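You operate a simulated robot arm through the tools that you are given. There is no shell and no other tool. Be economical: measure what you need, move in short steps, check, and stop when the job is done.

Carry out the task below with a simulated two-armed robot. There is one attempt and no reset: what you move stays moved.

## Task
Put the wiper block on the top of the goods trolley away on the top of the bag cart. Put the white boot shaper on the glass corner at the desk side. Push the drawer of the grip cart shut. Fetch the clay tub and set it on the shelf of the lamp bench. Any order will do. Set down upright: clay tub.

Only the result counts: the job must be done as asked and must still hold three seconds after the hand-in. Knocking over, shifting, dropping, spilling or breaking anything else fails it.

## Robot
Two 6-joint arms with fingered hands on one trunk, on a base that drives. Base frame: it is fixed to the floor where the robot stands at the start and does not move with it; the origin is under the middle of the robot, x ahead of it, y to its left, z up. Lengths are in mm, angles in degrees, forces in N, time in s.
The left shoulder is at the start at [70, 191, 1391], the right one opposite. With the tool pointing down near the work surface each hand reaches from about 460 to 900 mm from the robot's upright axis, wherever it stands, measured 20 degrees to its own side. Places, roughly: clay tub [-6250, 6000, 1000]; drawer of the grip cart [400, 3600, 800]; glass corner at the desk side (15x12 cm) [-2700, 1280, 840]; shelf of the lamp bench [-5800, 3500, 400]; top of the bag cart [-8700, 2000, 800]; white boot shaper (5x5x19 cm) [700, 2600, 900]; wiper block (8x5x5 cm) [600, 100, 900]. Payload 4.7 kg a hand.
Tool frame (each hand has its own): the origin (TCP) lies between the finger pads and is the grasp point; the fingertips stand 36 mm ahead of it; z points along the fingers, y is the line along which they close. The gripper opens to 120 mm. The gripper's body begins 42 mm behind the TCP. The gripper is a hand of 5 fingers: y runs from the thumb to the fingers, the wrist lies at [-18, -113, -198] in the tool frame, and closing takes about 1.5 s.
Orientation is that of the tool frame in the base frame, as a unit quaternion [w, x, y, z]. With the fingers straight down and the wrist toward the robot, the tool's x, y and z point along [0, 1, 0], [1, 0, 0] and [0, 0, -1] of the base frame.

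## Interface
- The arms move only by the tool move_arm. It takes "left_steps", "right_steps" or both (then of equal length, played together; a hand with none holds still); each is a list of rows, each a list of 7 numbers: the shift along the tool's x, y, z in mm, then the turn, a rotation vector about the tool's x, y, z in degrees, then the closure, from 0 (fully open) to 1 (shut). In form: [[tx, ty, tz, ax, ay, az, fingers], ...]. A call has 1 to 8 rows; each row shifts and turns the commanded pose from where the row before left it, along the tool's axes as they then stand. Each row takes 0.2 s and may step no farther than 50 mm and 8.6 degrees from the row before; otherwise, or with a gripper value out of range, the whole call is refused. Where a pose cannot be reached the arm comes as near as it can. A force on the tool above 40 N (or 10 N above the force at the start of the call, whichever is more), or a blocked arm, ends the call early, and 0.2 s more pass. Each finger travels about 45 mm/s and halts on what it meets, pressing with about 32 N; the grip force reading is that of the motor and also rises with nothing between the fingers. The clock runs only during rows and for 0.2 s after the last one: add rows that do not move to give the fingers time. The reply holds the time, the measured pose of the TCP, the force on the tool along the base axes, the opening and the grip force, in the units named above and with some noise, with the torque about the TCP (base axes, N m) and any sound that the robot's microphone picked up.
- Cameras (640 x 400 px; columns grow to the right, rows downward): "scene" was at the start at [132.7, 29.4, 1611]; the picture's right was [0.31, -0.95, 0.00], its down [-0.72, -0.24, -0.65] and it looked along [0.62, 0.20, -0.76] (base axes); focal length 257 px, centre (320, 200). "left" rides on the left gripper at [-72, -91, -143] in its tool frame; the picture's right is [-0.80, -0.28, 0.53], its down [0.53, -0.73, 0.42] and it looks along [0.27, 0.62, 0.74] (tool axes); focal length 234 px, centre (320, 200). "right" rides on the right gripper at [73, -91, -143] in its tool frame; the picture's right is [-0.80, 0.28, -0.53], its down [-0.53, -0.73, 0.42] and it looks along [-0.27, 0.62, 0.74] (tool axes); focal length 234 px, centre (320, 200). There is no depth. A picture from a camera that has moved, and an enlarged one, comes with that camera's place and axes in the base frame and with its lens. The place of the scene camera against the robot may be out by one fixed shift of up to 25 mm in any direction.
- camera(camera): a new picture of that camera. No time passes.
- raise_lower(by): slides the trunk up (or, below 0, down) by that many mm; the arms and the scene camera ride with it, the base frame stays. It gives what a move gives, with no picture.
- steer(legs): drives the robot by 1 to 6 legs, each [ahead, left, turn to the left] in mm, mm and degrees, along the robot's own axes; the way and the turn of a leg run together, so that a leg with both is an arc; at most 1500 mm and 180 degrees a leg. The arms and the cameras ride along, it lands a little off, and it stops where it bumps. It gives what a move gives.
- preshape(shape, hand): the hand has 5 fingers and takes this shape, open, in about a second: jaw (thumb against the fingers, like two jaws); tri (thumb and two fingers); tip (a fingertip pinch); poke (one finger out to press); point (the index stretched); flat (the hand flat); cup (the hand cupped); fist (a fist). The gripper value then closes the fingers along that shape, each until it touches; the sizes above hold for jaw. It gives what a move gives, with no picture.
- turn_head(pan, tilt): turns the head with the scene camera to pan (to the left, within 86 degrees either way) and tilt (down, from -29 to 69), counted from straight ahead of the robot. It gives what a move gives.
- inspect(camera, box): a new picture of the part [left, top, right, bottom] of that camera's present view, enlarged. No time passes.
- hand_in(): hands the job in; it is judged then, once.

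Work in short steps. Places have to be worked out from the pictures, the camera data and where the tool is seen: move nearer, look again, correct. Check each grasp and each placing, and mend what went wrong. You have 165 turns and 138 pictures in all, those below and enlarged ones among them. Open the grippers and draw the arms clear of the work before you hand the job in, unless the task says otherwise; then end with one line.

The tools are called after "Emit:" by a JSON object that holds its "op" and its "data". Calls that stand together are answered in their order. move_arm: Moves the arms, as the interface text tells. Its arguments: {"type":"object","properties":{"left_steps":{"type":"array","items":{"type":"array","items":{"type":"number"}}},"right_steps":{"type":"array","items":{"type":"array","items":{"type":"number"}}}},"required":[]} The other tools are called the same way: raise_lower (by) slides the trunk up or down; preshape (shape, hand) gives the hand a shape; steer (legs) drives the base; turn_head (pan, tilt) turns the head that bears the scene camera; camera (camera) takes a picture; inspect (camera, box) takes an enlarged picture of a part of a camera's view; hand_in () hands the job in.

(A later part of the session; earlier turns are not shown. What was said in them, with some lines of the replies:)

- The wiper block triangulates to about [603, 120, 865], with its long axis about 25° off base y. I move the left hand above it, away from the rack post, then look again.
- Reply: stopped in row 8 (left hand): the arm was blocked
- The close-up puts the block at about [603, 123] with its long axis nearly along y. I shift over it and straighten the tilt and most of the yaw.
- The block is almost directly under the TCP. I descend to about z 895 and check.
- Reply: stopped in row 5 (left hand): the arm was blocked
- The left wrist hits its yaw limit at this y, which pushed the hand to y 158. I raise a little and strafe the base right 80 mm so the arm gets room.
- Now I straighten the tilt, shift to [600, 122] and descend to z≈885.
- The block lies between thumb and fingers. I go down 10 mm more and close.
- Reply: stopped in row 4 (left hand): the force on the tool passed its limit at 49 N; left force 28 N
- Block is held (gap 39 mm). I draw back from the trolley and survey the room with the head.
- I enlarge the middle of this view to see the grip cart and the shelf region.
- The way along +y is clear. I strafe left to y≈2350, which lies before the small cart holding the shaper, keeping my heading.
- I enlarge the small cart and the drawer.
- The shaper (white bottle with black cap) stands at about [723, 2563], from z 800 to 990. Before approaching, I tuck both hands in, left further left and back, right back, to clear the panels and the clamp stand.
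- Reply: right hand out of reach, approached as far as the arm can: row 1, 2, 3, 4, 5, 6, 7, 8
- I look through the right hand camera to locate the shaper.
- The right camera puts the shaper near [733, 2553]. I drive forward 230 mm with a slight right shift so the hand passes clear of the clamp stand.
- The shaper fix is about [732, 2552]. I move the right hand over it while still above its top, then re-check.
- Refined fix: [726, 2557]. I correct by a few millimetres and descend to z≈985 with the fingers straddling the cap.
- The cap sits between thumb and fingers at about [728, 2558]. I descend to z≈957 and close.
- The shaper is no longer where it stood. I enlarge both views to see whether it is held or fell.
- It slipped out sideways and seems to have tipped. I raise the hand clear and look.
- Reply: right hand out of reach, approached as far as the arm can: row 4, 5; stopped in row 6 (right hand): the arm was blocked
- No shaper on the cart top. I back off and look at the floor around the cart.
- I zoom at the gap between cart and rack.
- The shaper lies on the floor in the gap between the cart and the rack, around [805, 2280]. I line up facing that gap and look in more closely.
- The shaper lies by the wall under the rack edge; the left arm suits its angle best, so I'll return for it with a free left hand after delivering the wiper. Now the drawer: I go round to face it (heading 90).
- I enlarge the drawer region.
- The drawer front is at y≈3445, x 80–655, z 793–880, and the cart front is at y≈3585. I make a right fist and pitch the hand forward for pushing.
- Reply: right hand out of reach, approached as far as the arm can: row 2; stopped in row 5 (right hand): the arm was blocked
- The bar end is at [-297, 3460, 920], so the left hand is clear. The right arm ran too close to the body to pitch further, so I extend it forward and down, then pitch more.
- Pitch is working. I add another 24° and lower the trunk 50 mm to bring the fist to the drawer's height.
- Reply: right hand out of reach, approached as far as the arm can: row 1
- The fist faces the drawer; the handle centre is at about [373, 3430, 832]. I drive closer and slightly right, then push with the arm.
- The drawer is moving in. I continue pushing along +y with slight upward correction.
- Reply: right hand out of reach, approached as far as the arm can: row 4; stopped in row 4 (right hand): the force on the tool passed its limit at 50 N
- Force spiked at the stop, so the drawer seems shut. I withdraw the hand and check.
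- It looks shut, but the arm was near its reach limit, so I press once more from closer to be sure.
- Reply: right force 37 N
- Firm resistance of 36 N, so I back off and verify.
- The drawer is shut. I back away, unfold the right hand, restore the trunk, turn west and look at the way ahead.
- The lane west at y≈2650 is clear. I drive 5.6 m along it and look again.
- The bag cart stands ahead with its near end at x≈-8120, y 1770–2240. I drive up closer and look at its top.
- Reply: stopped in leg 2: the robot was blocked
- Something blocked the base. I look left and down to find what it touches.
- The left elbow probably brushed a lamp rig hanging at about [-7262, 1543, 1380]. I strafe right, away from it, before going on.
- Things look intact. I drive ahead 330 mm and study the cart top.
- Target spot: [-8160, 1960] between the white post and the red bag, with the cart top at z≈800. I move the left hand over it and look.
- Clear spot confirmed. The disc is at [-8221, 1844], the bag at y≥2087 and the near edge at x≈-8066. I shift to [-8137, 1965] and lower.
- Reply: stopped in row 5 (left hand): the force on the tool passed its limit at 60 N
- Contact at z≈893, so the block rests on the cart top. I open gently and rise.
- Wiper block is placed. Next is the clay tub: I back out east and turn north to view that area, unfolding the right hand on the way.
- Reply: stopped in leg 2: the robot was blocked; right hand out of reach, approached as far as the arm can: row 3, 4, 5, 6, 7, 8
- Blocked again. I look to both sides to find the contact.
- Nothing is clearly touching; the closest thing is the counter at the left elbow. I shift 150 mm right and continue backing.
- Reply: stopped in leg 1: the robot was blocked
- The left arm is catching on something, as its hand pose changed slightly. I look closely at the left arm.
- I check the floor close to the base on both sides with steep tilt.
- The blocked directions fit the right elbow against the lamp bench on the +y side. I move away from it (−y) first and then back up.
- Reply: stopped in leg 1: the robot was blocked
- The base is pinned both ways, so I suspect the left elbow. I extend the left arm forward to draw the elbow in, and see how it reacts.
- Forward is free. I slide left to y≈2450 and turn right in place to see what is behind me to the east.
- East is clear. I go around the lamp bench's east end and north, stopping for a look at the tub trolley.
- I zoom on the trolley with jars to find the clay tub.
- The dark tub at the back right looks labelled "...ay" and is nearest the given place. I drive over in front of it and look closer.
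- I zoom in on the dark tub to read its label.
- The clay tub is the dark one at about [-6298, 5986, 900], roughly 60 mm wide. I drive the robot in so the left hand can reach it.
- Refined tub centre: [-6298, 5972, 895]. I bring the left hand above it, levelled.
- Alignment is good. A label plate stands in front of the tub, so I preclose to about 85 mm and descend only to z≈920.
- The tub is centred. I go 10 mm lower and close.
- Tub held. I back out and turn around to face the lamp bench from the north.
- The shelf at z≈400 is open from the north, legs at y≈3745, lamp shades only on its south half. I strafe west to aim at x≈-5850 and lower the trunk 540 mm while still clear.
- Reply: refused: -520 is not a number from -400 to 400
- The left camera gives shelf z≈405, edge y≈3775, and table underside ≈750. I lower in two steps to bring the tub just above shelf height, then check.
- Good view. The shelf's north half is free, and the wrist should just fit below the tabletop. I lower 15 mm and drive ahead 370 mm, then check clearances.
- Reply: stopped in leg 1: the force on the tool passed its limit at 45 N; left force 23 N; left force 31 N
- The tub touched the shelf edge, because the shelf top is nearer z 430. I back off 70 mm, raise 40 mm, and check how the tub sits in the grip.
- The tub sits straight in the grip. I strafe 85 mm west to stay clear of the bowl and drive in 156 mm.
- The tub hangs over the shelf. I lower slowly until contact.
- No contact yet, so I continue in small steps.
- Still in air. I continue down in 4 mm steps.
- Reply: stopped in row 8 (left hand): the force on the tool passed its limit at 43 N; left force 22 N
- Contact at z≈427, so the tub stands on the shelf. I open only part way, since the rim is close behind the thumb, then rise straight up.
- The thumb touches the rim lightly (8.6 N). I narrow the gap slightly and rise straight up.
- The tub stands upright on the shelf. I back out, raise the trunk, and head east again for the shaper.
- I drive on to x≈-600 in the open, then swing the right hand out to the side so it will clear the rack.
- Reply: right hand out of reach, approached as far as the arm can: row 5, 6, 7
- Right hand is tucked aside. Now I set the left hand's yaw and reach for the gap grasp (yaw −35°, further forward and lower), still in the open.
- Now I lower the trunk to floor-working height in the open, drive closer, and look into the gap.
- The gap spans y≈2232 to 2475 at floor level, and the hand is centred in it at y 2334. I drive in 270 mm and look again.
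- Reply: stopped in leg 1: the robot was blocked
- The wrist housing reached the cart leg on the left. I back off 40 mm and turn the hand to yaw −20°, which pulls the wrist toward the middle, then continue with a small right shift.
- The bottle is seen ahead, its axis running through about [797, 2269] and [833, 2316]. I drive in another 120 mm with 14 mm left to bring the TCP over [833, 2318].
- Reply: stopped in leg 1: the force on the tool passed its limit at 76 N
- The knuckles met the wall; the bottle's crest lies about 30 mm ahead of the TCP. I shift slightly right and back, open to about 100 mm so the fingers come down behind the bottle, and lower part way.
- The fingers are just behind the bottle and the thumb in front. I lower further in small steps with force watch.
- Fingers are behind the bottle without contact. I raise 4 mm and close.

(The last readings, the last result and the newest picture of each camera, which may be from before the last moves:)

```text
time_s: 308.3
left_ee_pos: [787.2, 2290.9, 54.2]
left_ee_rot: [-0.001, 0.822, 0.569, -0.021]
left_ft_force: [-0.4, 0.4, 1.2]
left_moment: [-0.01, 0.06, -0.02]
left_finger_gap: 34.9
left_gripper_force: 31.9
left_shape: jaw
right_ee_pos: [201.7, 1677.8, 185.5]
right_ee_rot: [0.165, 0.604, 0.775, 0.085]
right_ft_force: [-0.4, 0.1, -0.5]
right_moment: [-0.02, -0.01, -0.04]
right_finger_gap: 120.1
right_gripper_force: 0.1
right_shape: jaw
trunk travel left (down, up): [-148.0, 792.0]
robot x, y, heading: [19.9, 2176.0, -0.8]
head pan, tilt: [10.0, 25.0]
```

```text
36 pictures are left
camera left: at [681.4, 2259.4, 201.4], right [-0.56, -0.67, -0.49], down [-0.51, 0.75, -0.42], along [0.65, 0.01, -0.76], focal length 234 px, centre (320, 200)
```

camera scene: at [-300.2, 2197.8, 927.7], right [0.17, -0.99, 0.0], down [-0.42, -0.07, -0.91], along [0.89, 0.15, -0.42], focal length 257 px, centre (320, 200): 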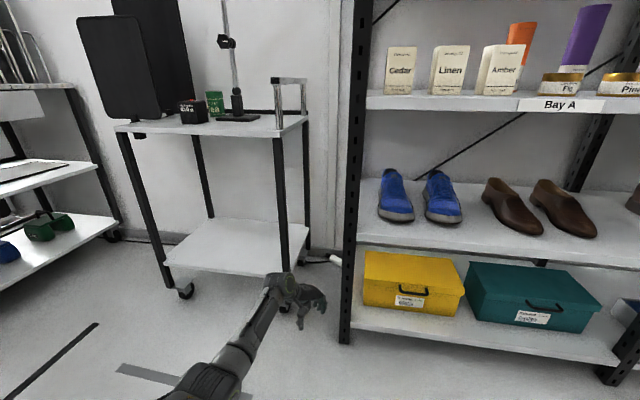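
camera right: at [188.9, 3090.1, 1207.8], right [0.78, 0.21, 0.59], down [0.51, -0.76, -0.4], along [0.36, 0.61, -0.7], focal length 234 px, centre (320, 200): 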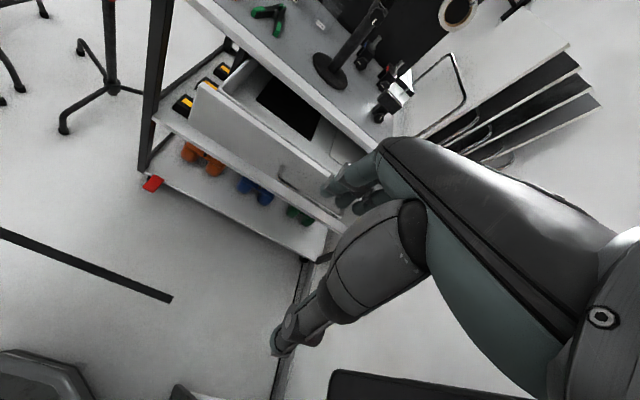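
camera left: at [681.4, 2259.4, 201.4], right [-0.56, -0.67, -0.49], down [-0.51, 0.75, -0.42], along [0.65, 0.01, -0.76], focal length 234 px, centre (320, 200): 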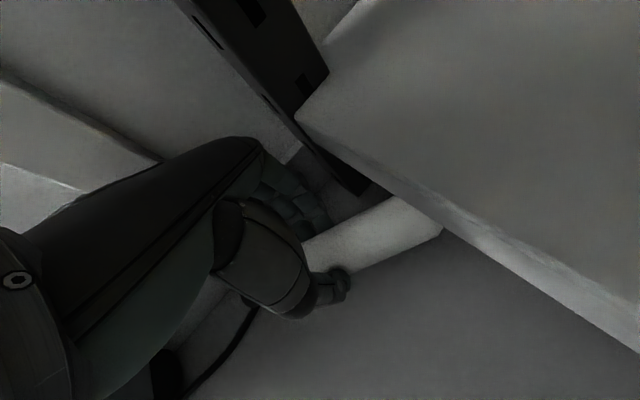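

It is gripped. I lift 12 mm and shift left and back so the bottle's lower end comes out from under the rack shelf, then check.

Emit:
{"op": "move_arm", "data": {"left_steps": [[0, 0, -12, 0, 0, 0, 1], [10, -9, 0, 0, 0, 0, 1], [10, -9, 0, 0, 0, 0, 1], [10, -9, 0, 0, 0, 0, 1], [10, -9, 0, 0, 0, 0, 1], [0, 0, 0, 0, 0, 0, 1]]}}

Emit:
{"op": "camera", "data": {"camera": "left"}}

```text
time_s: 309.7
left_ee_pos: [768.6, 2329.7, 71.2]
left_ee_rot: [0.002, 0.824, 0.566, -0.02]
left_ft_force: [0.3, 0.1, -0.8]
left_moment: [0.03, 0.01, -0.06]
left_finger_gap: 34.6
left_gripper_force: 31.9
left_shape: jaw
right_ee_pos: [199.3, 1675.5, 183.5]
right_ee_rot: [0.167, 0.606, 0.773, 0.087]
right_ft_force: [0.1, 0.2, 0.0]
right_moment: [0.02, 0.01, 0.03]
right_finger_gap: 120.0
right_gripper_force: 0.0
right_shape: jaw
trunk travel left (down, up): [-148.0, 792.0]
robot x, y, heading: [19.8, 2175.8, -0.9]
head pan, tilt: [10.0, 25.0]
```

```text
35 pictures are left
camera left: at [661.9, 2299.5, 219.0], right [-0.56, -0.66, -0.49], down [-0.5, 0.75, -0.43], along [0.65, 0.0, -0.76], focal length 234 px, centre (320, 200)
```

left: 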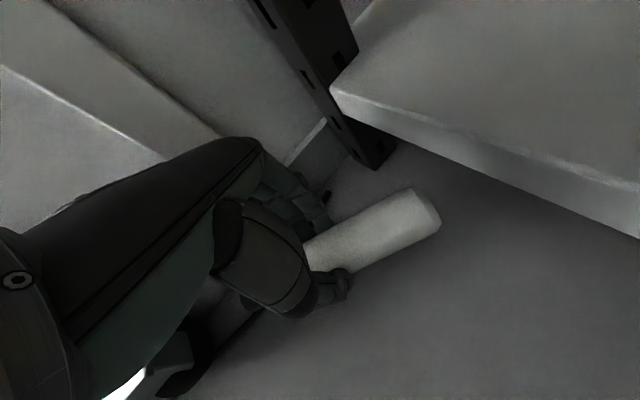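

The bottle is free, with its lower end at about [723, 2254]. I back out of the gap slowly, keeping centred.

Emit:
{"op": "steer", "data": {"legs": [[-230, 4, 0]]}}

Emit:
{"op": "steer", "data": {"legs": [[-400, 0, 0]]}}

Emit:
{"op": "camera", "data": {"camera": "left"}}

```text
time_s: 311.4
left_ee_pos: [536.9, 2348.9, 65.0]
left_ee_rot: [0.0, 0.822, 0.569, -0.021]
left_ft_force: [0.2, -0.2, -1.3]
left_moment: [-0.03, -0.01, 0.02]
left_finger_gap: 34.8
left_gripper_force: 31.7
left_shape: jaw
right_ee_pos: [-30.6, 1683.8, 185.4]
right_ee_rot: [0.165, 0.606, 0.774, 0.084]
right_ft_force: [0.5, -0.6, 0.7]
right_moment: [0.0, -0.02, -0.01]
right_finger_gap: 120.1
right_gripper_force: 0.0
right_shape: jaw
trunk travel left (down, up): [-148.0, 792.0]
robot x, y, heading: [-215.9, 2183.5, -0.8]
head pan, tilt: [10.0, 25.0]
```

```text
time_s: 313.9
left_ee_pos: [140.4, 2350.4, 65.3]
left_ee_rot: [0.0, 0.824, 0.566, -0.02]
left_ft_force: [0.5, 0.2, -0.4]
left_moment: [0.0, -0.01, 0.0]
left_finger_gap: 34.8
left_gripper_force: 32.0
left_shape: jaw
right_ee_pos: [-431.2, 1689.9, 184.9]
right_ee_rot: [0.165, 0.608, 0.772, 0.083]
right_ft_force: [0.1, 0.6, 0.2]
right_moment: [-0.03, 0.0, 0.0]
right_finger_gap: 120.0
right_gripper_force: 0.0
right_shape: jaw
trunk travel left (down, up): [-148.0, 792.0]
robot x, y, heading: [-609.5, 2190.6, -1.0]
head pan, tilt: [10.0, 25.0]
```

```text
34 pictures are left
camera left: at [34.0, 2319.1, 213.2], right [-0.57, -0.66, -0.49], down [-0.51, 0.75, -0.42], along [0.65, 0.01, -0.76], focal length 234 px, centre (320, 200)
```

left: 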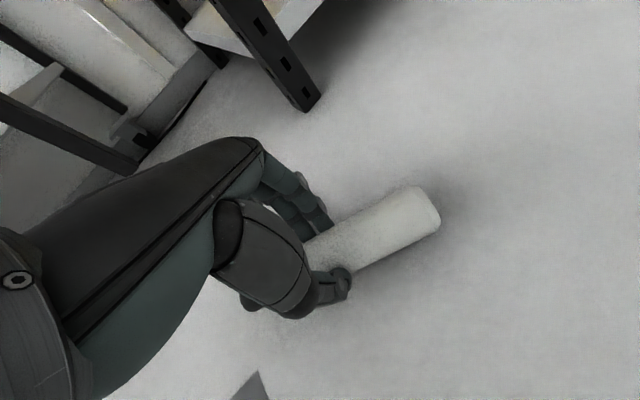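

The shaper is firmly held. I raise the trunk and drive to the area of the glass table, then turn south to look.

Emit:
{"op": "raise_lower", "data": {"by": 400}}

Emit:
{"op": "raise_lower", "data": {"by": 260}}

Emit:
{"op": "steer", "data": {"legs": [[0, 560, 1], [-1100, 0, 0], [-1100, 0, 0], [0, 0, -90]]}}

Emit:
{"op": "turn_head", "data": {"pan": 0, "tilt": 30}}

Emit:
{"op": "camera", "data": {"camera": "scene"}}

```text
time_s: 317.7
left_ee_pos: [142.3, 2350.0, 465.2]
left_ee_rot: [0.0, 0.824, 0.566, -0.021]
left_ft_force: [-0.8, 0.1, -1.3]
left_moment: [0.01, 0.0, 0.03]
left_finger_gap: 34.6
left_gripper_force: 32.0
left_shape: jaw
right_ee_pos: [-430.9, 1689.2, 585.2]
right_ee_rot: [0.166, 0.607, 0.772, 0.084]
right_ft_force: [-0.4, -0.3, 0.1]
right_moment: [0.03, 0.03, -0.01]
right_finger_gap: 119.9
right_gripper_force: 0.1
right_shape: jaw
trunk travel left (down, up): [-548.0, 392.0]
robot x, y, heading: [-614.5, 2184.3, -1.0]
head pan, tilt: [10.0, 25.0]
```

```text
time_s: 320.4
left_ee_pos: [140.5, 2349.9, 725.5]
left_ee_rot: [0.0, 0.824, 0.567, -0.021]
left_ft_force: [0.5, 0.1, -0.7]
left_moment: [0.0, 0.01, -0.02]
left_finger_gap: 34.6
left_gripper_force: 32.3
left_shape: jaw
right_ee_pos: [-431.2, 1690.6, 844.8]
right_ee_rot: [0.167, 0.608, 0.772, 0.084]
right_ft_force: [0.5, 0.4, 0.4]
right_moment: [0.01, 0.01, -0.03]
right_finger_gap: 120.0
right_gripper_force: 0.1
right_shape: jaw
trunk travel left (down, up): [-808.0, 132.0]
robot x, y, heading: [-609.1, 2191.7, -1.2]
head pan, tilt: [10.0, 25.0]
```

```text
time_s: 338.2
left_ee_pos: [-2634.3, 2023.0, 725.3]
left_ee_rot: [-0.015, 0.984, -0.174, -0.014]
left_ft_force: [-0.3, -0.2, -0.4]
left_moment: [-0.01, -0.02, 0.01]
left_finger_gap: 34.5
left_gripper_force: 31.9
left_shape: jaw
right_ee_pos: [-3302.4, 2584.8, 844.7]
right_ee_rot: [0.177, 0.975, 0.124, -0.056]
right_ft_force: [0.1, -1.1, 0.9]
right_moment: [0.01, 0.02, 0.03]
right_finger_gap: 120.0
right_gripper_force: 0.0
right_shape: jaw
trunk travel left (down, up): [-808.0, 132.0]
robot x, y, heading: [-2805.6, 2771.2, -90.4]
head pan, tilt: [10.0, 25.0]
```

```text
time_s: 338.9
left_ee_pos: [-2633.4, 2022.5, 726.2]
left_ee_rot: [-0.015, 0.984, -0.175, -0.014]
left_ft_force: [-0.1, 0.8, -0.8]
left_moment: [0.0, -0.01, -0.01]
left_finger_gap: 34.4
left_gripper_force: 31.6
left_shape: jaw
right_ee_pos: [-3302.9, 2585.7, 846.3]
right_ee_rot: [0.177, 0.975, 0.124, -0.057]
right_ft_force: [-0.4, -0.3, 0.1]
right_moment: [-0.01, 0.01, -0.03]
right_finger_gap: 120.2
right_gripper_force: 0.2
right_shape: jaw
trunk travel left (down, up): [-808.0, 132.0]
robot x, y, heading: [-2807.9, 2776.7, -90.3]
head pan, tilt: [0.0, 30.0]
```

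```text
33 pictures are left
camera scene: at [-2797.6, 2637.4, 1579.7], right [-1.0, 0.0, 0.0], down [0.0, 0.5, -0.87], along [0.0, -0.87, -0.5], focal length 257 px, centre (320, 200)
```

scene: 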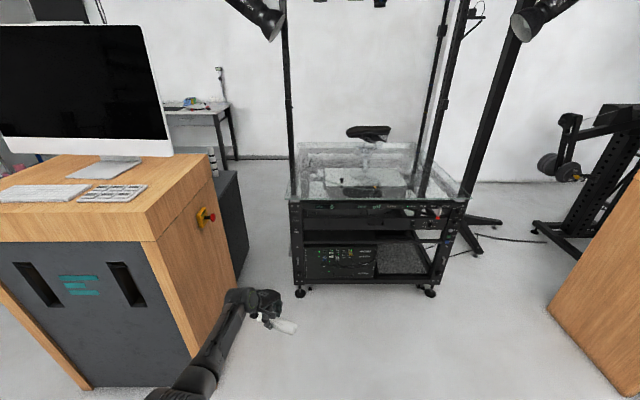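

The glass-topped unit is ahead, and the desk-side corner is its left front. I zoom in on it.

Emit:
{"op": "inspect", "data": {"camera": "scene", "box": [260, 110, 500, 260]}}

```text
2.67 times, centred on (380, 185) of scene
camera zoom: at [-2797.6, 2637.4, 1579.7], right [-1.0, 0.0, 0.0], down [0.0, 0.5, -0.87], along [0.0, -0.87, -0.5], focal length 686 px, centre (160, 240)
```

zoom: 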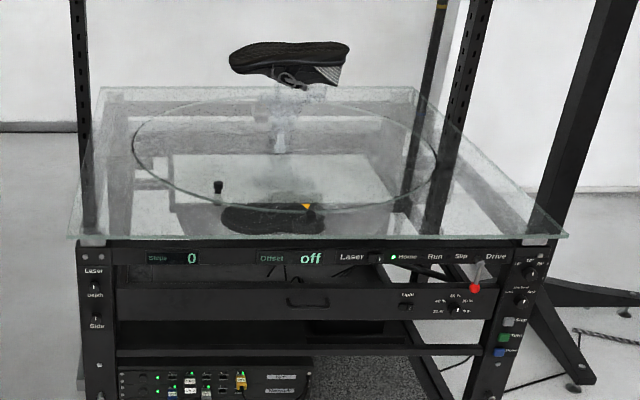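

The zone is the glass's front-left corner, around [-2700, 1280], with the front edge at y≈1340. A lying cylinder could roll, so I'll stand it up. First I move west for room and pitch the left hand forward.

Emit:
{"op": "steer", "data": {"legs": [[0, -220, 0]]}}

Emit:
{"op": "move_arm", "data": {"left_steps": [[5, -30, -38, 0, 0, 0, 1], [5, -30, -38, 0, 0, 0, 1], [5, -30, -38, 0, 0, 0, 1], [0, 0, 0, -8.5, 0, 0, 1], [0, 0, 0, -8.5, 0, 0, 1], [0, 0, 0, -8.5, 0, 0, 1], [0, 0, 0, -8.5, 0, 0, 1], [0, 0, 0, -8.5, 0, 0, 1]]}}

Emit:
{"op": "move_arm", "data": {"left_steps": [[0, 0, 0, -8.5, 0, 0, 1], [0, 0, 0, -8.5, 0, 0, 1], [0, 0, 0, -8.5, 0, 0, 1], [0, 0, 0, -8.5, 0, 0, 1], [0, 0, 0, -8.5, 0, 0, 1], [0, 0, 0, 0, 0, 0, 1]]}}

```text
time_s: 340.6
left_ee_pos: [-2856.8, 2023.0, 725.4]
left_ee_rot: [-0.014, 0.984, -0.174, -0.014]
left_ft_force: [-0.1, -0.2, -0.5]
left_moment: [0.0, -0.03, 0.04]
left_finger_gap: 34.3
left_gripper_force: 31.8
left_shape: jaw
right_ee_pos: [-3526.5, 2586.1, 845.7]
right_ee_rot: [0.177, 0.975, 0.124, -0.057]
right_ft_force: [0.0, -0.2, 0.2]
right_moment: [0.03, 0.0, 0.01]
right_finger_gap: 119.8
right_gripper_force: 0.1
right_shape: jaw
trunk travel left (down, up): [-808.0, 132.0]
robot x, y, heading: [-3030.8, 2774.1, -90.1]
head pan, tilt: [0.0, 30.0]
```

```text
time_s: 342.4
left_ee_pos: [-2808.7, 2099.9, 841.0]
left_ee_rot: [0.344, 0.923, -0.156, -0.076]
left_ft_force: [0.3, -0.1, -0.3]
left_moment: [0.0, -0.08, -0.01]
left_finger_gap: 34.1
left_gripper_force: 31.8
left_shape: jaw
right_ee_pos: [-3527.8, 2585.4, 846.3]
right_ee_rot: [0.177, 0.975, 0.123, -0.058]
right_ft_force: [-0.2, 0.0, -0.1]
right_moment: [-0.02, -0.05, 0.0]
right_finger_gap: 120.1
right_gripper_force: 0.1
right_shape: jaw
trunk travel left (down, up): [-808.0, 132.0]
robot x, y, heading: [-3027.2, 2774.2, -89.9]
head pan, tilt: [0.0, 30.0]
```

```text
time_s: 343.8
left_ee_pos: [-2821.2, 2114.3, 858.2]
left_ee_rot: [0.648, 0.739, -0.129, -0.128]
left_ft_force: [-0.1, -0.1, -1.0]
left_moment: [-0.02, -0.03, -0.02]
left_finger_gap: 34.0
left_gripper_force: 31.8
left_shape: jaw
left hand out of reach, approached as far as the arm can: row 5
right_ee_pos: [-3526.9, 2586.4, 845.8]
right_ee_rot: [0.177, 0.975, 0.123, -0.058]
right_ft_force: [-0.3, -0.2, -0.9]
right_moment: [0.01, 0.02, 0.01]
right_finger_gap: 120.3
right_gripper_force: 0.1
right_shape: jaw
trunk travel left (down, up): [-808.0, 132.0]
robot x, y, heading: [-3029.0, 2777.3, -90.4]
head pan, tilt: [0.0, 30.0]
```

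Pitched to about horizontal. Now I roll about the finger axis to bring the bottle upright (cap up).

Emit:
{"op": "move_arm", "data": {"left_steps": [[0, 0, 0, 0, 0, 8.5, 1], [0, 0, 0, 0, 0, 8.5, 1], [0, 0, 0, 0, 0, 8.5, 1], [0, 0, 0, 0, 0, 8.5, 1], [0, 0, 0, 0, 0, 8.5, 1], [0, 0, 0, 0, 0, 8.5, 1], [0, 0, 0, 0, 0, 8.5, 1], [0, 0, 0, 0, 0, 8.5, 1]]}}

Emit:
{"op": "camera", "data": {"camera": "scene"}}

Emit:
{"op": "camera", "data": {"camera": "left"}}

```text
time_s: 345.6
left_ee_pos: [-2820.5, 2114.6, 857.0]
left_ee_rot: [0.612, 0.544, -0.513, 0.259]
left_ft_force: [0.2, 0.5, 0.0]
left_moment: [0.02, 0.0, 0.01]
left_finger_gap: 34.0
left_gripper_force: 32.2
left_shape: jaw
right_ee_pos: [-3525.7, 2586.7, 846.5]
right_ee_rot: [0.177, 0.975, 0.123, -0.057]
right_ft_force: [-0.5, -0.3, -0.1]
right_moment: [0.0, 0.02, 0.0]
right_finger_gap: 120.1
right_gripper_force: 0.1
right_shape: jaw
trunk travel left (down, up): [-808.0, 132.0]
robot x, y, heading: [-3029.7, 2772.8, -90.1]
head pan, tilt: [0.0, 30.0]
```

```text
31 pictures are left
camera scene: at [-3021.6, 2638.5, 1579.7], right [-1.0, 0.0, 0.0], down [0.0, 0.5, -0.87], along [0.0, -0.87, -0.5], focal length 257 px, centre (320, 200)
```

scene: 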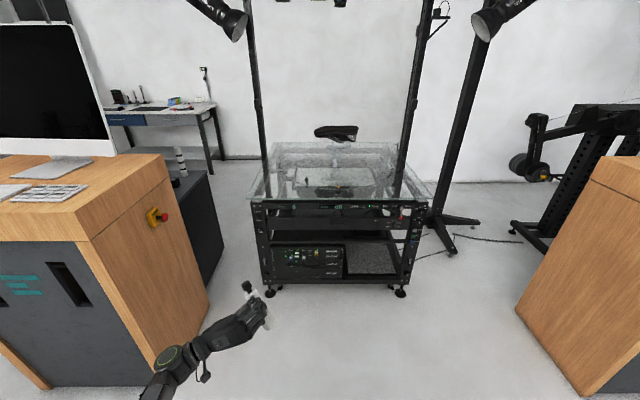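

```text
30 pictures are left
camera left: at [-2717.5, 2241.4, 772.1], right [-0.21, -0.37, -0.9], down [0.68, -0.72, 0.14], along [-0.71, -0.58, 0.4], focal length 234 px, centre (320, 200)
```

left: 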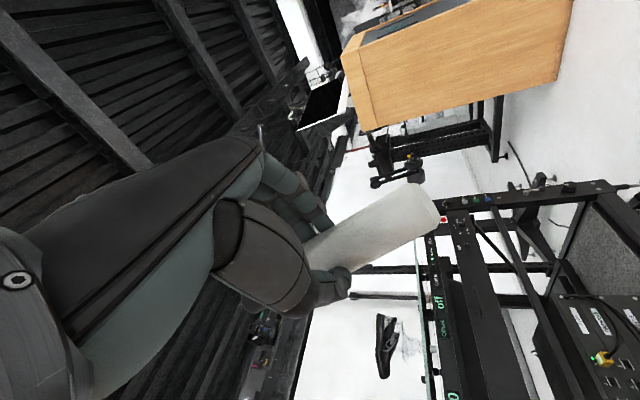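

The roll works. I compute the bottle axis in the tool frame and apply the final ~19° correction to make it vertical, then raise the trunk and check.

Emit:
{"op": "move_arm", "data": {"left_steps": [[0, 0, 0, 0.08, 1.64, 6.2, 1], [0, 0, 0, 0.08, 1.64, 6.2, 1], [0, 0, 0, 0.08, 1.64, 6.2, 1], [0, 0, 0, 0, 0, 0, 1]]}}

Emit:
{"op": "raise_lower", "data": {"by": 125}}

Emit:
{"op": "turn_head", "data": {"pan": 15, "tilt": 40}}

Emit:
{"op": "inspect", "data": {"camera": "scene", "box": [220, 100, 420, 300]}}

```text
time_s: 346.6
left_ee_pos: [-2828.7, 2123.6, 896.2]
left_ee_rot: [0.581, 0.445, -0.565, 0.379]
left_ft_force: [-0.6, 0.5, 0.5]
left_moment: [0.01, -0.06, 0.02]
left_finger_gap: 34.2
left_gripper_force: 32.1
left_shape: jaw
left hand out of reach, approached as far as the arm can: row 1, 2, 3
right_ee_pos: [-3526.8, 2584.6, 845.8]
right_ee_rot: [0.177, 0.975, 0.124, -0.057]
right_ft_force: [-0.2, 0.4, 0.0]
right_moment: [-0.01, 0.01, -0.01]
right_finger_gap: 120.0
right_gripper_force: 0.0
right_shape: jaw
trunk travel left (down, up): [-808.0, 132.0]
robot x, y, heading: [-3032.2, 2776.8, -90.2]
head pan, tilt: [0.0, 30.0]
```

```text
time_s: 348.1
left_ee_pos: [-2828.9, 2124.8, 1021.3]
left_ee_rot: [0.581, 0.446, -0.566, 0.379]
left_ft_force: [0.5, -0.5, -1.4]
left_moment: [0.01, -0.02, 0.01]
left_finger_gap: 33.9
left_gripper_force: 32.3
left_shape: jaw
right_ee_pos: [-3526.7, 2585.5, 970.4]
right_ee_rot: [0.176, 0.975, 0.124, -0.057]
right_ft_force: [0.0, -0.9, 0.0]
right_moment: [-0.02, -0.02, 0.0]
right_finger_gap: 119.8
right_gripper_force: 0.1
right_shape: jaw
trunk travel left (down, up): [-933.0, 7.0]
robot x, y, heading: [-3028.2, 2772.3, -90.2]
head pan, tilt: [0.0, 30.0]
```

```text
time_s: 348.9
left_ee_pos: [-2829.9, 2125.4, 1021.6]
left_ee_rot: [0.582, 0.446, -0.565, 0.379]
left_ft_force: [0.3, 0.2, -0.6]
left_moment: [0.04, -0.01, 0.01]
left_finger_gap: 33.9
left_gripper_force: 32.0
left_shape: jaw
right_ee_pos: [-3525.7, 2584.9, 970.9]
right_ee_rot: [0.177, 0.975, 0.124, -0.057]
right_ft_force: [-0.1, 0.5, 0.0]
right_moment: [0.02, 0.01, 0.04]
right_finger_gap: 120.3
right_gripper_force: 0.0
right_shape: jaw
trunk travel left (down, up): [-933.0, 7.0]
robot x, y, heading: [-3027.0, 2775.1, -90.1]
head pan, tilt: [15.0, 40.0]
```

```text
2.00 times, centred on (320, 200) of scene
camera zoom: at [-2999.7, 2646.6, 1689.4], right [-0.97, -0.25, 0.0], down [-0.16, 0.62, -0.77], along [0.2, -0.74, -0.64], focal length 515 px, centre (320, 200)
```

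zoom: 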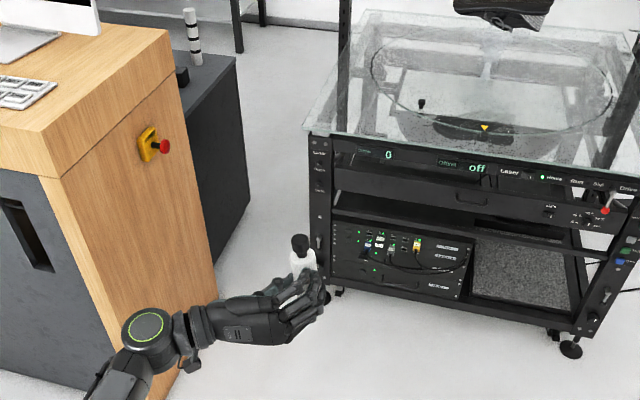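

The shaper is upright in the hand. I zoom on the glass corner to see the pole near it.

Emit:
{"op": "inspect", "data": {"camera": "scene", "box": [295, 60, 395, 190]}}

```text
3.08 times, centred on (345, 125) of scene
camera zoom: at [-2999.7, 2646.6, 1689.4], right [-0.97, -0.25, 0.0], down [-0.16, 0.62, -0.77], along [0.2, -0.74, -0.64], focal length 792 px, centre (243, 431)
```

zoom: 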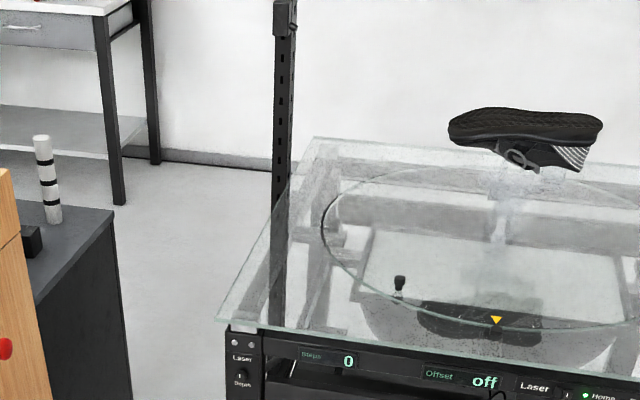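

The pole is behind and outside the glass, so the corner is free. I drive east 137 mm and ahead 640 mm, then check before the last part.

Emit:
{"op": "steer", "data": {"legs": [[0, 137, 0], [640, 0, 0]]}}

Emit:
{"op": "camera", "data": {"camera": "scene"}}

```text
time_s: 353.5
left_ee_pos: [-2677.7, 1476.6, 1022.7]
left_ee_rot: [0.579, 0.451, -0.561, 0.383]
left_ft_force: [0.7, 0.0, -0.4]
left_moment: [0.02, 0.0, 0.0]
left_finger_gap: 34.1
left_gripper_force: 32.1
left_shape: jaw
right_ee_pos: [-3382.7, 1924.3, 970.6]
right_ee_rot: [0.178, 0.974, 0.132, -0.056]
right_ft_force: [-0.1, -0.2, 0.5]
right_moment: [0.02, 0.02, 0.02]
right_finger_gap: 119.7
right_gripper_force: 0.0
right_shape: jaw
trunk travel left (down, up): [-933.0, 7.0]
robot x, y, heading: [-2887.4, 2119.9, -89.2]
head pan, tilt: [15.0, 40.0]
```

```text
27 pictures are left
camera scene: at [-2856.5, 1995.4, 1689.4], right [-0.96, -0.27, 0.0], down [-0.17, 0.62, -0.77], along [0.21, -0.74, -0.64], focal length 257 px, centre (320, 200)
```

scene: 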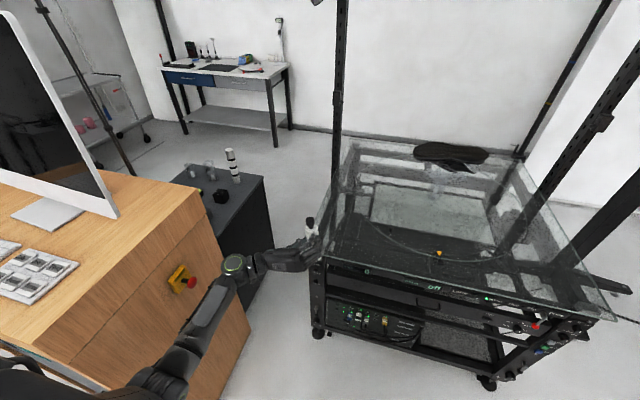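

The corner lies behind the hand in this view, as expected (≈[-2600, 1345]). I advance the last 172 mm, bringing the bottle over [-2700, 1280], and look through the left camera.

Emit:
{"op": "steer", "data": {"legs": [[172, -16, 0]]}}

Emit:
{"op": "camera", "data": {"camera": "scene"}}

Emit:
{"op": "camera", "data": {"camera": "left"}}

```text
time_s: 354.9
left_ee_pos: [-2688.6, 1313.0, 1022.4]
left_ee_rot: [0.577, 0.452, -0.56, 0.386]
left_ft_force: [0.1, 0.5, -1.3]
left_moment: [0.01, 0.0, 0.02]
left_finger_gap: 34.0
left_gripper_force: 31.4
left_shape: jaw
right_ee_pos: [-3395.7, 1757.3, 971.8]
right_ee_rot: [0.179, 0.973, 0.134, -0.056]
right_ft_force: [0.2, 1.1, 0.7]
right_moment: [-0.02, 0.0, 0.0]
right_finger_gap: 120.0
right_gripper_force: 0.1
right_shape: jaw
trunk travel left (down, up): [-933.0, 7.0]
robot x, y, heading: [-2901.7, 1954.9, -89.0]
head pan, tilt: [15.0, 40.0]
```

```text
26 pictures are left
camera scene: at [-2869.1, 1831.4, 1689.7], right [-0.96, -0.28, 0.0], down [-0.18, 0.62, -0.77], along [0.21, -0.74, -0.64], focal length 257 px, centre (320, 200)
```

scene: 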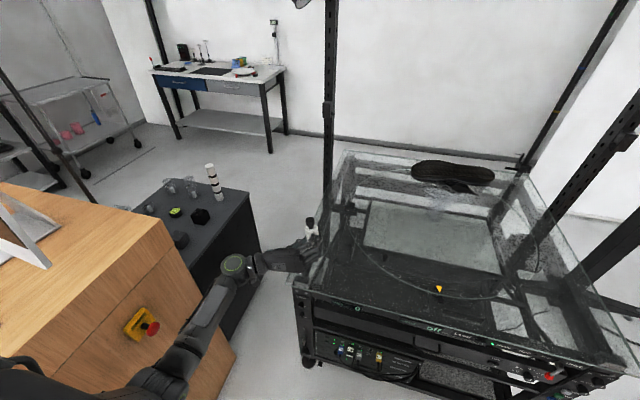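

```text
25 pictures are left
camera left: at [-2564.7, 1426.6, 946.5], right [0.05, -0.54, -0.84], down [0.61, -0.65, 0.45], along [-0.79, -0.53, 0.3], focal length 234 px, centre (320, 200)
```

left: 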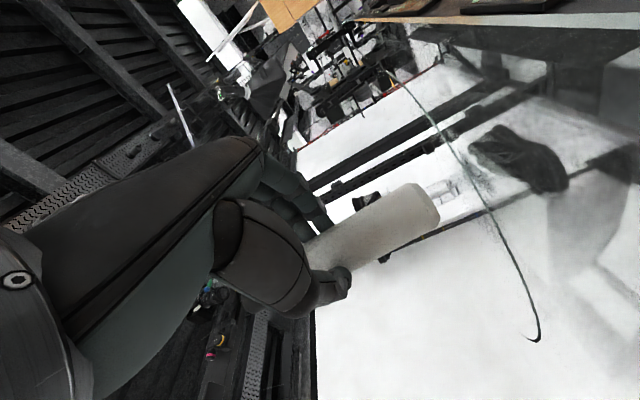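

The bottle is over [-2697, 1288], well inside the corner. I nudge forward 8 mm and lower the trunk 75 mm, then finish slowly with the arm.

Emit:
{"op": "move_arm", "data": {"left_steps": [[0, 0, 8, 0, 0, 0, 1], [0, 0, 0, 0, 0, 0, 1]]}}

Emit:
{"op": "raise_lower", "data": {"by": -70}}

Emit:
{"op": "camera", "data": {"camera": "left"}}

Emit:
{"op": "inspect", "data": {"camera": "scene", "box": [220, 140, 400, 320]}}

```text
time_s: 355.5
left_ee_pos: [-2691.6, 1303.2, 1022.7]
left_ee_rot: [0.577, 0.453, -0.562, 0.384]
left_ft_force: [0.3, 0.2, -1.7]
left_moment: [0.02, 0.02, 0.0]
left_finger_gap: 33.8
left_gripper_force: 32.4
left_shape: jaw
right_ee_pos: [-3394.5, 1758.0, 969.8]
right_ee_rot: [0.178, 0.973, 0.134, -0.055]
right_ft_force: [-0.2, -0.3, 1.2]
right_moment: [0.02, -0.01, 0.01]
right_finger_gap: 120.1
right_gripper_force: 0.1
right_shape: jaw
trunk travel left (down, up): [-933.0, 7.0]
robot x, y, heading: [-2904.0, 1956.4, -89.1]
head pan, tilt: [15.0, 40.0]
```

```text
time_s: 356.6
left_ee_pos: [-2690.2, 1302.5, 950.6]
left_ee_rot: [0.577, 0.453, -0.561, 0.383]
left_ft_force: [-0.1, 1.2, -0.3]
left_moment: [0.01, 0.0, 0.0]
left_finger_gap: 34.0
left_gripper_force: 32.8
left_shape: jaw
right_ee_pos: [-3393.8, 1757.8, 900.1]
right_ee_rot: [0.178, 0.973, 0.135, -0.055]
right_ft_force: [-0.1, 0.0, -0.8]
right_moment: [0.02, -0.04, 0.03]
right_finger_gap: 119.9
right_gripper_force: 0.1
right_shape: jaw
trunk travel left (down, up): [-863.0, 77.0]
robot x, y, heading: [-2902.2, 1956.7, -89.0]
head pan, tilt: [15.0, 40.0]
```

```text
24 pictures are left
camera left: at [-2566.6, 1417.5, 875.7], right [0.05, -0.53, -0.85], down [0.61, -0.66, 0.45], along [-0.79, -0.54, 0.29], focal length 234 px, centre (320, 200)
```

left: 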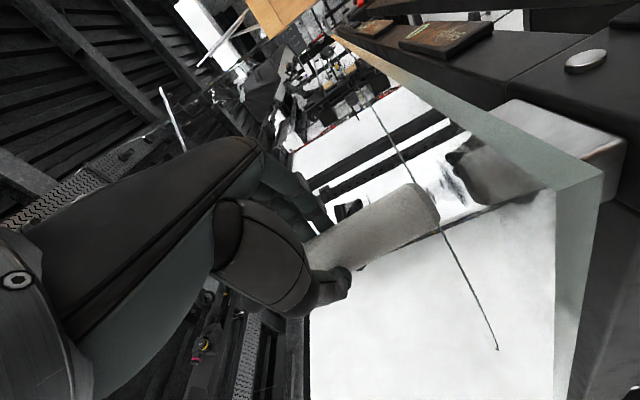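

```text
2.22 times, centred on (310, 230) of scene
camera zoom: at [-2869.3, 1828.3, 1619.4], right [-0.96, -0.28, 0.0], down [-0.18, 0.62, -0.77], along [0.21, -0.74, -0.64], focal length 572 px, centre (342, 133)
```

zoom: 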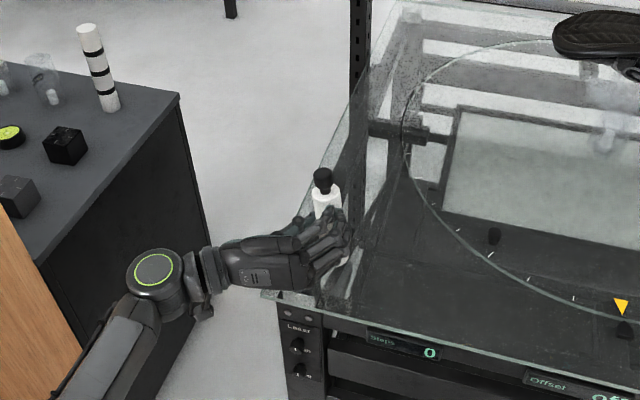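

Everything lines up, with the corner at [-2599, 1350]. I lower in 4–5 mm steps until contact.

Emit:
{"op": "move_arm", "data": {"left_steps": [[-5, 0, 0, 0, 0, 0, 1], [-5, 0, 0, 0, 0, 0, 1], [-4, 0, 0, 0, 0, 0, 1], [-4, 0, 0, 0, 0, 0, 1], [-4, 0, 0, 0, 0, 0, 1], [-4, 0, 0, 0, 0, 0, 1], [-4, 0, 0, 0, 0, 0, 1], [-4, 0, 0, 0, 0, 0, 1]]}}

```text
time_s: 358.4
left_ee_pos: [-2698.1, 1310.9, 943.0]
left_ee_rot: [0.575, 0.455, -0.563, 0.382]
left_ft_force: [-0.3, 0.0, -0.4]
left_moment: [0.02, 0.01, -0.03]
left_finger_gap: 34.0
left_gripper_force: 31.6
left_shape: jaw
left hand out of reach, approached as far as the arm can: row 2, 3, 4, 5, 7, 8
right_ee_pos: [-3395.6, 1756.6, 900.8]
right_ee_rot: [0.177, 0.973, 0.135, -0.054]
right_ft_force: [0.0, 0.7, 0.1]
right_moment: [0.03, -0.01, -0.06]
right_finger_gap: 120.1
right_gripper_force: 0.0
right_shape: jaw
trunk travel left (down, up): [-863.0, 77.0]
robot x, y, heading: [-2900.3, 1952.2, -89.1]
head pan, tilt: [15.0, 40.0]
```

The arm is at its limit here, so I lower with the trunk in small steps instead.

Emit:
{"op": "raise_lower", "data": {"by": -8}}

Emit:
{"op": "raise_lower", "data": {"by": -4}}

Emit:
{"op": "inspect", "data": {"camera": "left", "box": [280, 120, 520, 300]}}

```text
time_s: 359.0
left_ee_pos: [-2698.2, 1310.9, 937.8]
left_ee_rot: [0.575, 0.453, -0.563, 0.384]
left_ft_force: [-0.9, 1.0, 4.8]
left_moment: [-0.16, 0.08, 0.0]
left_finger_gap: 34.0
left_gripper_force: 32.0
left_shape: jaw
right_ee_pos: [-3395.6, 1757.7, 892.7]
right_ee_rot: [0.178, 0.973, 0.134, -0.055]
right_ft_force: [-1.0, -0.8, 0.4]
right_moment: [0.02, 0.0, 0.01]
right_finger_gap: 120.0
right_gripper_force: 0.0
right_shape: jaw
trunk travel left (down, up): [-855.0, 85.0]
robot x, y, heading: [-2899.9, 1956.4, -89.0]
head pan, tilt: [15.0, 40.0]
```

```text
time_s: 359.5
left_ee_pos: [-2699.0, 1310.5, 935.7]
left_ee_rot: [0.575, 0.452, -0.563, 0.384]
left_ft_force: [-3.4, 1.2, 18.0]
left_moment: [-0.48, 0.27, -0.16]
left_finger_gap: 34.1
left_gripper_force: 32.7
left_shape: jaw
right_ee_pos: [-3395.3, 1757.1, 888.2]
right_ee_rot: [0.178, 0.973, 0.134, -0.054]
right_ft_force: [0.1, -0.2, 0.1]
right_moment: [-0.02, 0.01, -0.02]
right_finger_gap: 119.7
right_gripper_force: 0.1
right_shape: jaw
trunk travel left (down, up): [-851.0, 89.0]
robot x, y, heading: [-2904.0, 1955.8, -88.9]
head pan, tilt: [15.0, 40.0]
```

```text
2.22 times, centred on (400, 210) of left
camera zoom: at [-2575.4, 1426.0, 859.9], right [0.05, -0.53, -0.85], down [0.61, -0.66, 0.45], along [-0.79, -0.54, 0.29], focal length 520 px, centre (142, 178)
```

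zoom: 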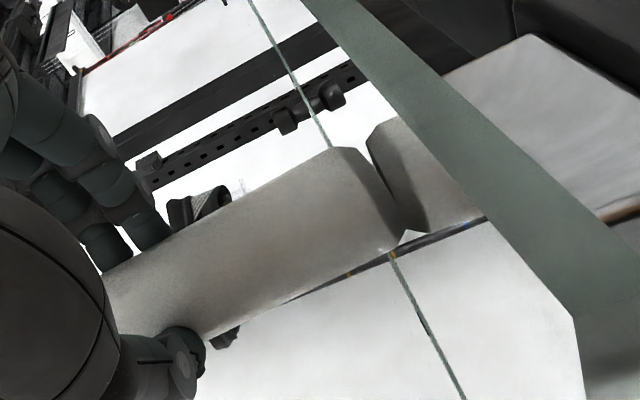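

Contact with about 18 N of preload. I relieve 2 mm and open the fingers slowly.

Emit:
{"op": "raise_lower", "data": {"by": 2.5}}

Emit:
{"op": "move_arm", "data": {"left_steps": [[0, 0, 0, 0, 0, 0, 0.75], [0, 0, 0, 0, 0, 0, 0.65], [0, 0, 0, 0, 0, 0, 0.55], [0, 0, 0, 0, 0, 0, 0.45], [0, 0, 0, 0, 0, 0, 0.3], [0, 0, 0, 0, 0, 0, 0.15], [0, 0, 0, 0, 0, 0, 0], [0, 0, 0, 0, 0, 0, 0]]}}

Emit:
{"op": "camera", "data": {"camera": "left"}}

```text
time_s: 360.0
left_ee_pos: [-2698.1, 1311.7, 934.4]
left_ee_rot: [0.574, 0.454, -0.564, 0.383]
left_ft_force: [-3.2, 1.2, 13.6]
left_moment: [-0.41, 0.25, -0.09]
left_finger_gap: 33.6
left_gripper_force: 32.0
left_shape: jaw
right_ee_pos: [-3395.6, 1758.7, 890.7]
right_ee_rot: [0.177, 0.973, 0.135, -0.054]
right_ft_force: [0.7, 0.4, -0.5]
right_moment: [0.0, 0.02, 0.0]
right_finger_gap: 119.9
right_gripper_force: 0.0
right_shape: jaw
trunk travel left (down, up): [-854.0, 86.0]
robot x, y, heading: [-2906.6, 1955.1, -88.7]
head pan, tilt: [15.0, 40.0]
```

```text
time_s: 361.8
left_ee_pos: [-2697.6, 1310.5, 934.8]
left_ee_rot: [0.574, 0.454, -0.563, 0.383]
left_ft_force: [-0.2, -0.5, -0.4]
left_moment: [-0.01, 0.04, -0.01]
left_finger_gap: 119.5
left_gripper_force: 0.0
left_shape: jaw
right_ee_pos: [-3395.3, 1757.3, 891.2]
right_ee_rot: [0.177, 0.973, 0.134, -0.055]
right_ft_force: [-0.8, 0.4, 0.6]
right_moment: [-0.01, 0.02, -0.01]
right_finger_gap: 120.0
right_gripper_force: 0.0
right_shape: jaw
trunk travel left (down, up): [-854.0, 86.0]
robot x, y, heading: [-2899.1, 1956.2, -89.2]
head pan, tilt: [15.0, 40.0]
```

```text
21 pictures are left
camera left: at [-2573.7, 1425.5, 859.5], right [0.05, -0.52, -0.85], down [0.61, -0.66, 0.44], along [-0.79, -0.54, 0.29], focal length 234 px, centre (320, 200)
```

left: 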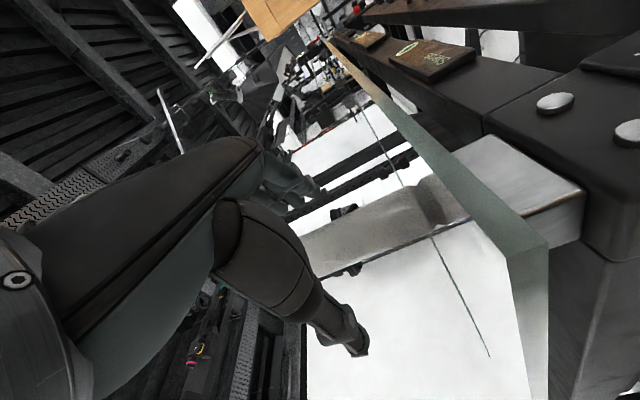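

The shaper stands on its own. I withdraw the hand straight back along its fingers, then drive back and verify.

Emit:
{"op": "move_arm", "data": {"left_steps": [[0, 0, -20, 0, 0, 0, 0], [0, 0, -25, 0, 0, 0, 0], [0, 0, -30, 0, 0, 0, 0], [0, 0, -30, 0, 0, 0, 0]]}}

Emit:
{"op": "steer", "data": {"legs": [[-350, 0, 0]]}}

Emit:
{"op": "inspect", "data": {"camera": "scene", "box": [220, 80, 460, 260]}}

```text
time_s: 362.8
left_ee_pos: [-2668.4, 1414.5, 939.7]
left_ee_rot: [0.574, 0.455, -0.564, 0.382]
left_ft_force: [-0.8, 0.1, 0.3]
left_moment: [0.0, 0.01, -0.02]
left_finger_gap: 119.7
left_gripper_force: 0.1
left_shape: jaw
right_ee_pos: [-3394.9, 1757.9, 890.6]
right_ee_rot: [0.178, 0.973, 0.134, -0.056]
right_ft_force: [-0.3, 1.5, 0.3]
right_moment: [0.0, -0.01, 0.0]
right_finger_gap: 120.2
right_gripper_force: 0.1
right_shape: jaw
trunk travel left (down, up): [-854.0, 86.0]
robot x, y, heading: [-2901.7, 1952.6, -88.9]
head pan, tilt: [15.0, 40.0]
```

```text
time_s: 365.1
left_ee_pos: [-2672.9, 1771.4, 938.6]
left_ee_rot: [0.573, 0.456, -0.563, 0.383]
left_ft_force: [0.1, 0.4, -0.8]
left_moment: [0.02, -0.04, 0.02]
left_finger_gap: 119.8
left_gripper_force: 0.2
left_shape: jaw
right_ee_pos: [-3401.2, 2115.5, 890.4]
right_ee_rot: [0.178, 0.973, 0.134, -0.055]
right_ft_force: [0.1, -0.1, -0.9]
right_moment: [0.0, 0.02, 0.02]
right_finger_gap: 120.0
right_gripper_force: 0.0
right_shape: jaw
trunk travel left (down, up): [-854.0, 86.0]
robot x, y, heading: [-2911.2, 2313.2, -89.2]
head pan, tilt: [15.0, 40.0]
```

```text
2.22 times, centred on (340, 170) of scene
camera zoom: at [-2875.4, 2186.4, 1609.8], right [-0.96, -0.28, 0.0], down [-0.18, 0.62, -0.77], along [0.21, -0.74, -0.64], focal length 572 px, centre (276, 267)
```

zoom: 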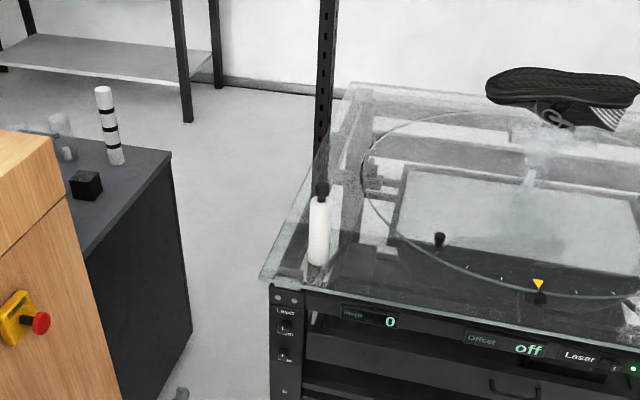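

The shaper stands upright on the desk-side glass corner, about 100 mm and 70 mm in from the edges. Wiper, drawer and tub were checked earlier, and both hands are open and clear, so I hand in.

Emit:
{"op": "hand_in", "data": {}}

```text
The job is handed in.
```

I handed the job in. By the last pictures all four parts are done: the wiper block is on the bag cart, the boot shaper stands on the glass corner, the drawer is shut, and the clay tub is upright on the lamp bench shelf. On the way the shaper slipped out of my first grasp and fell to the floor, and I picked it up again. While driving, the robot bumped something unseen twice; the tub also knocked the shelf edge once. I saw nothing moved or damaged, though I did not inspect the spots the robot bumped up close.
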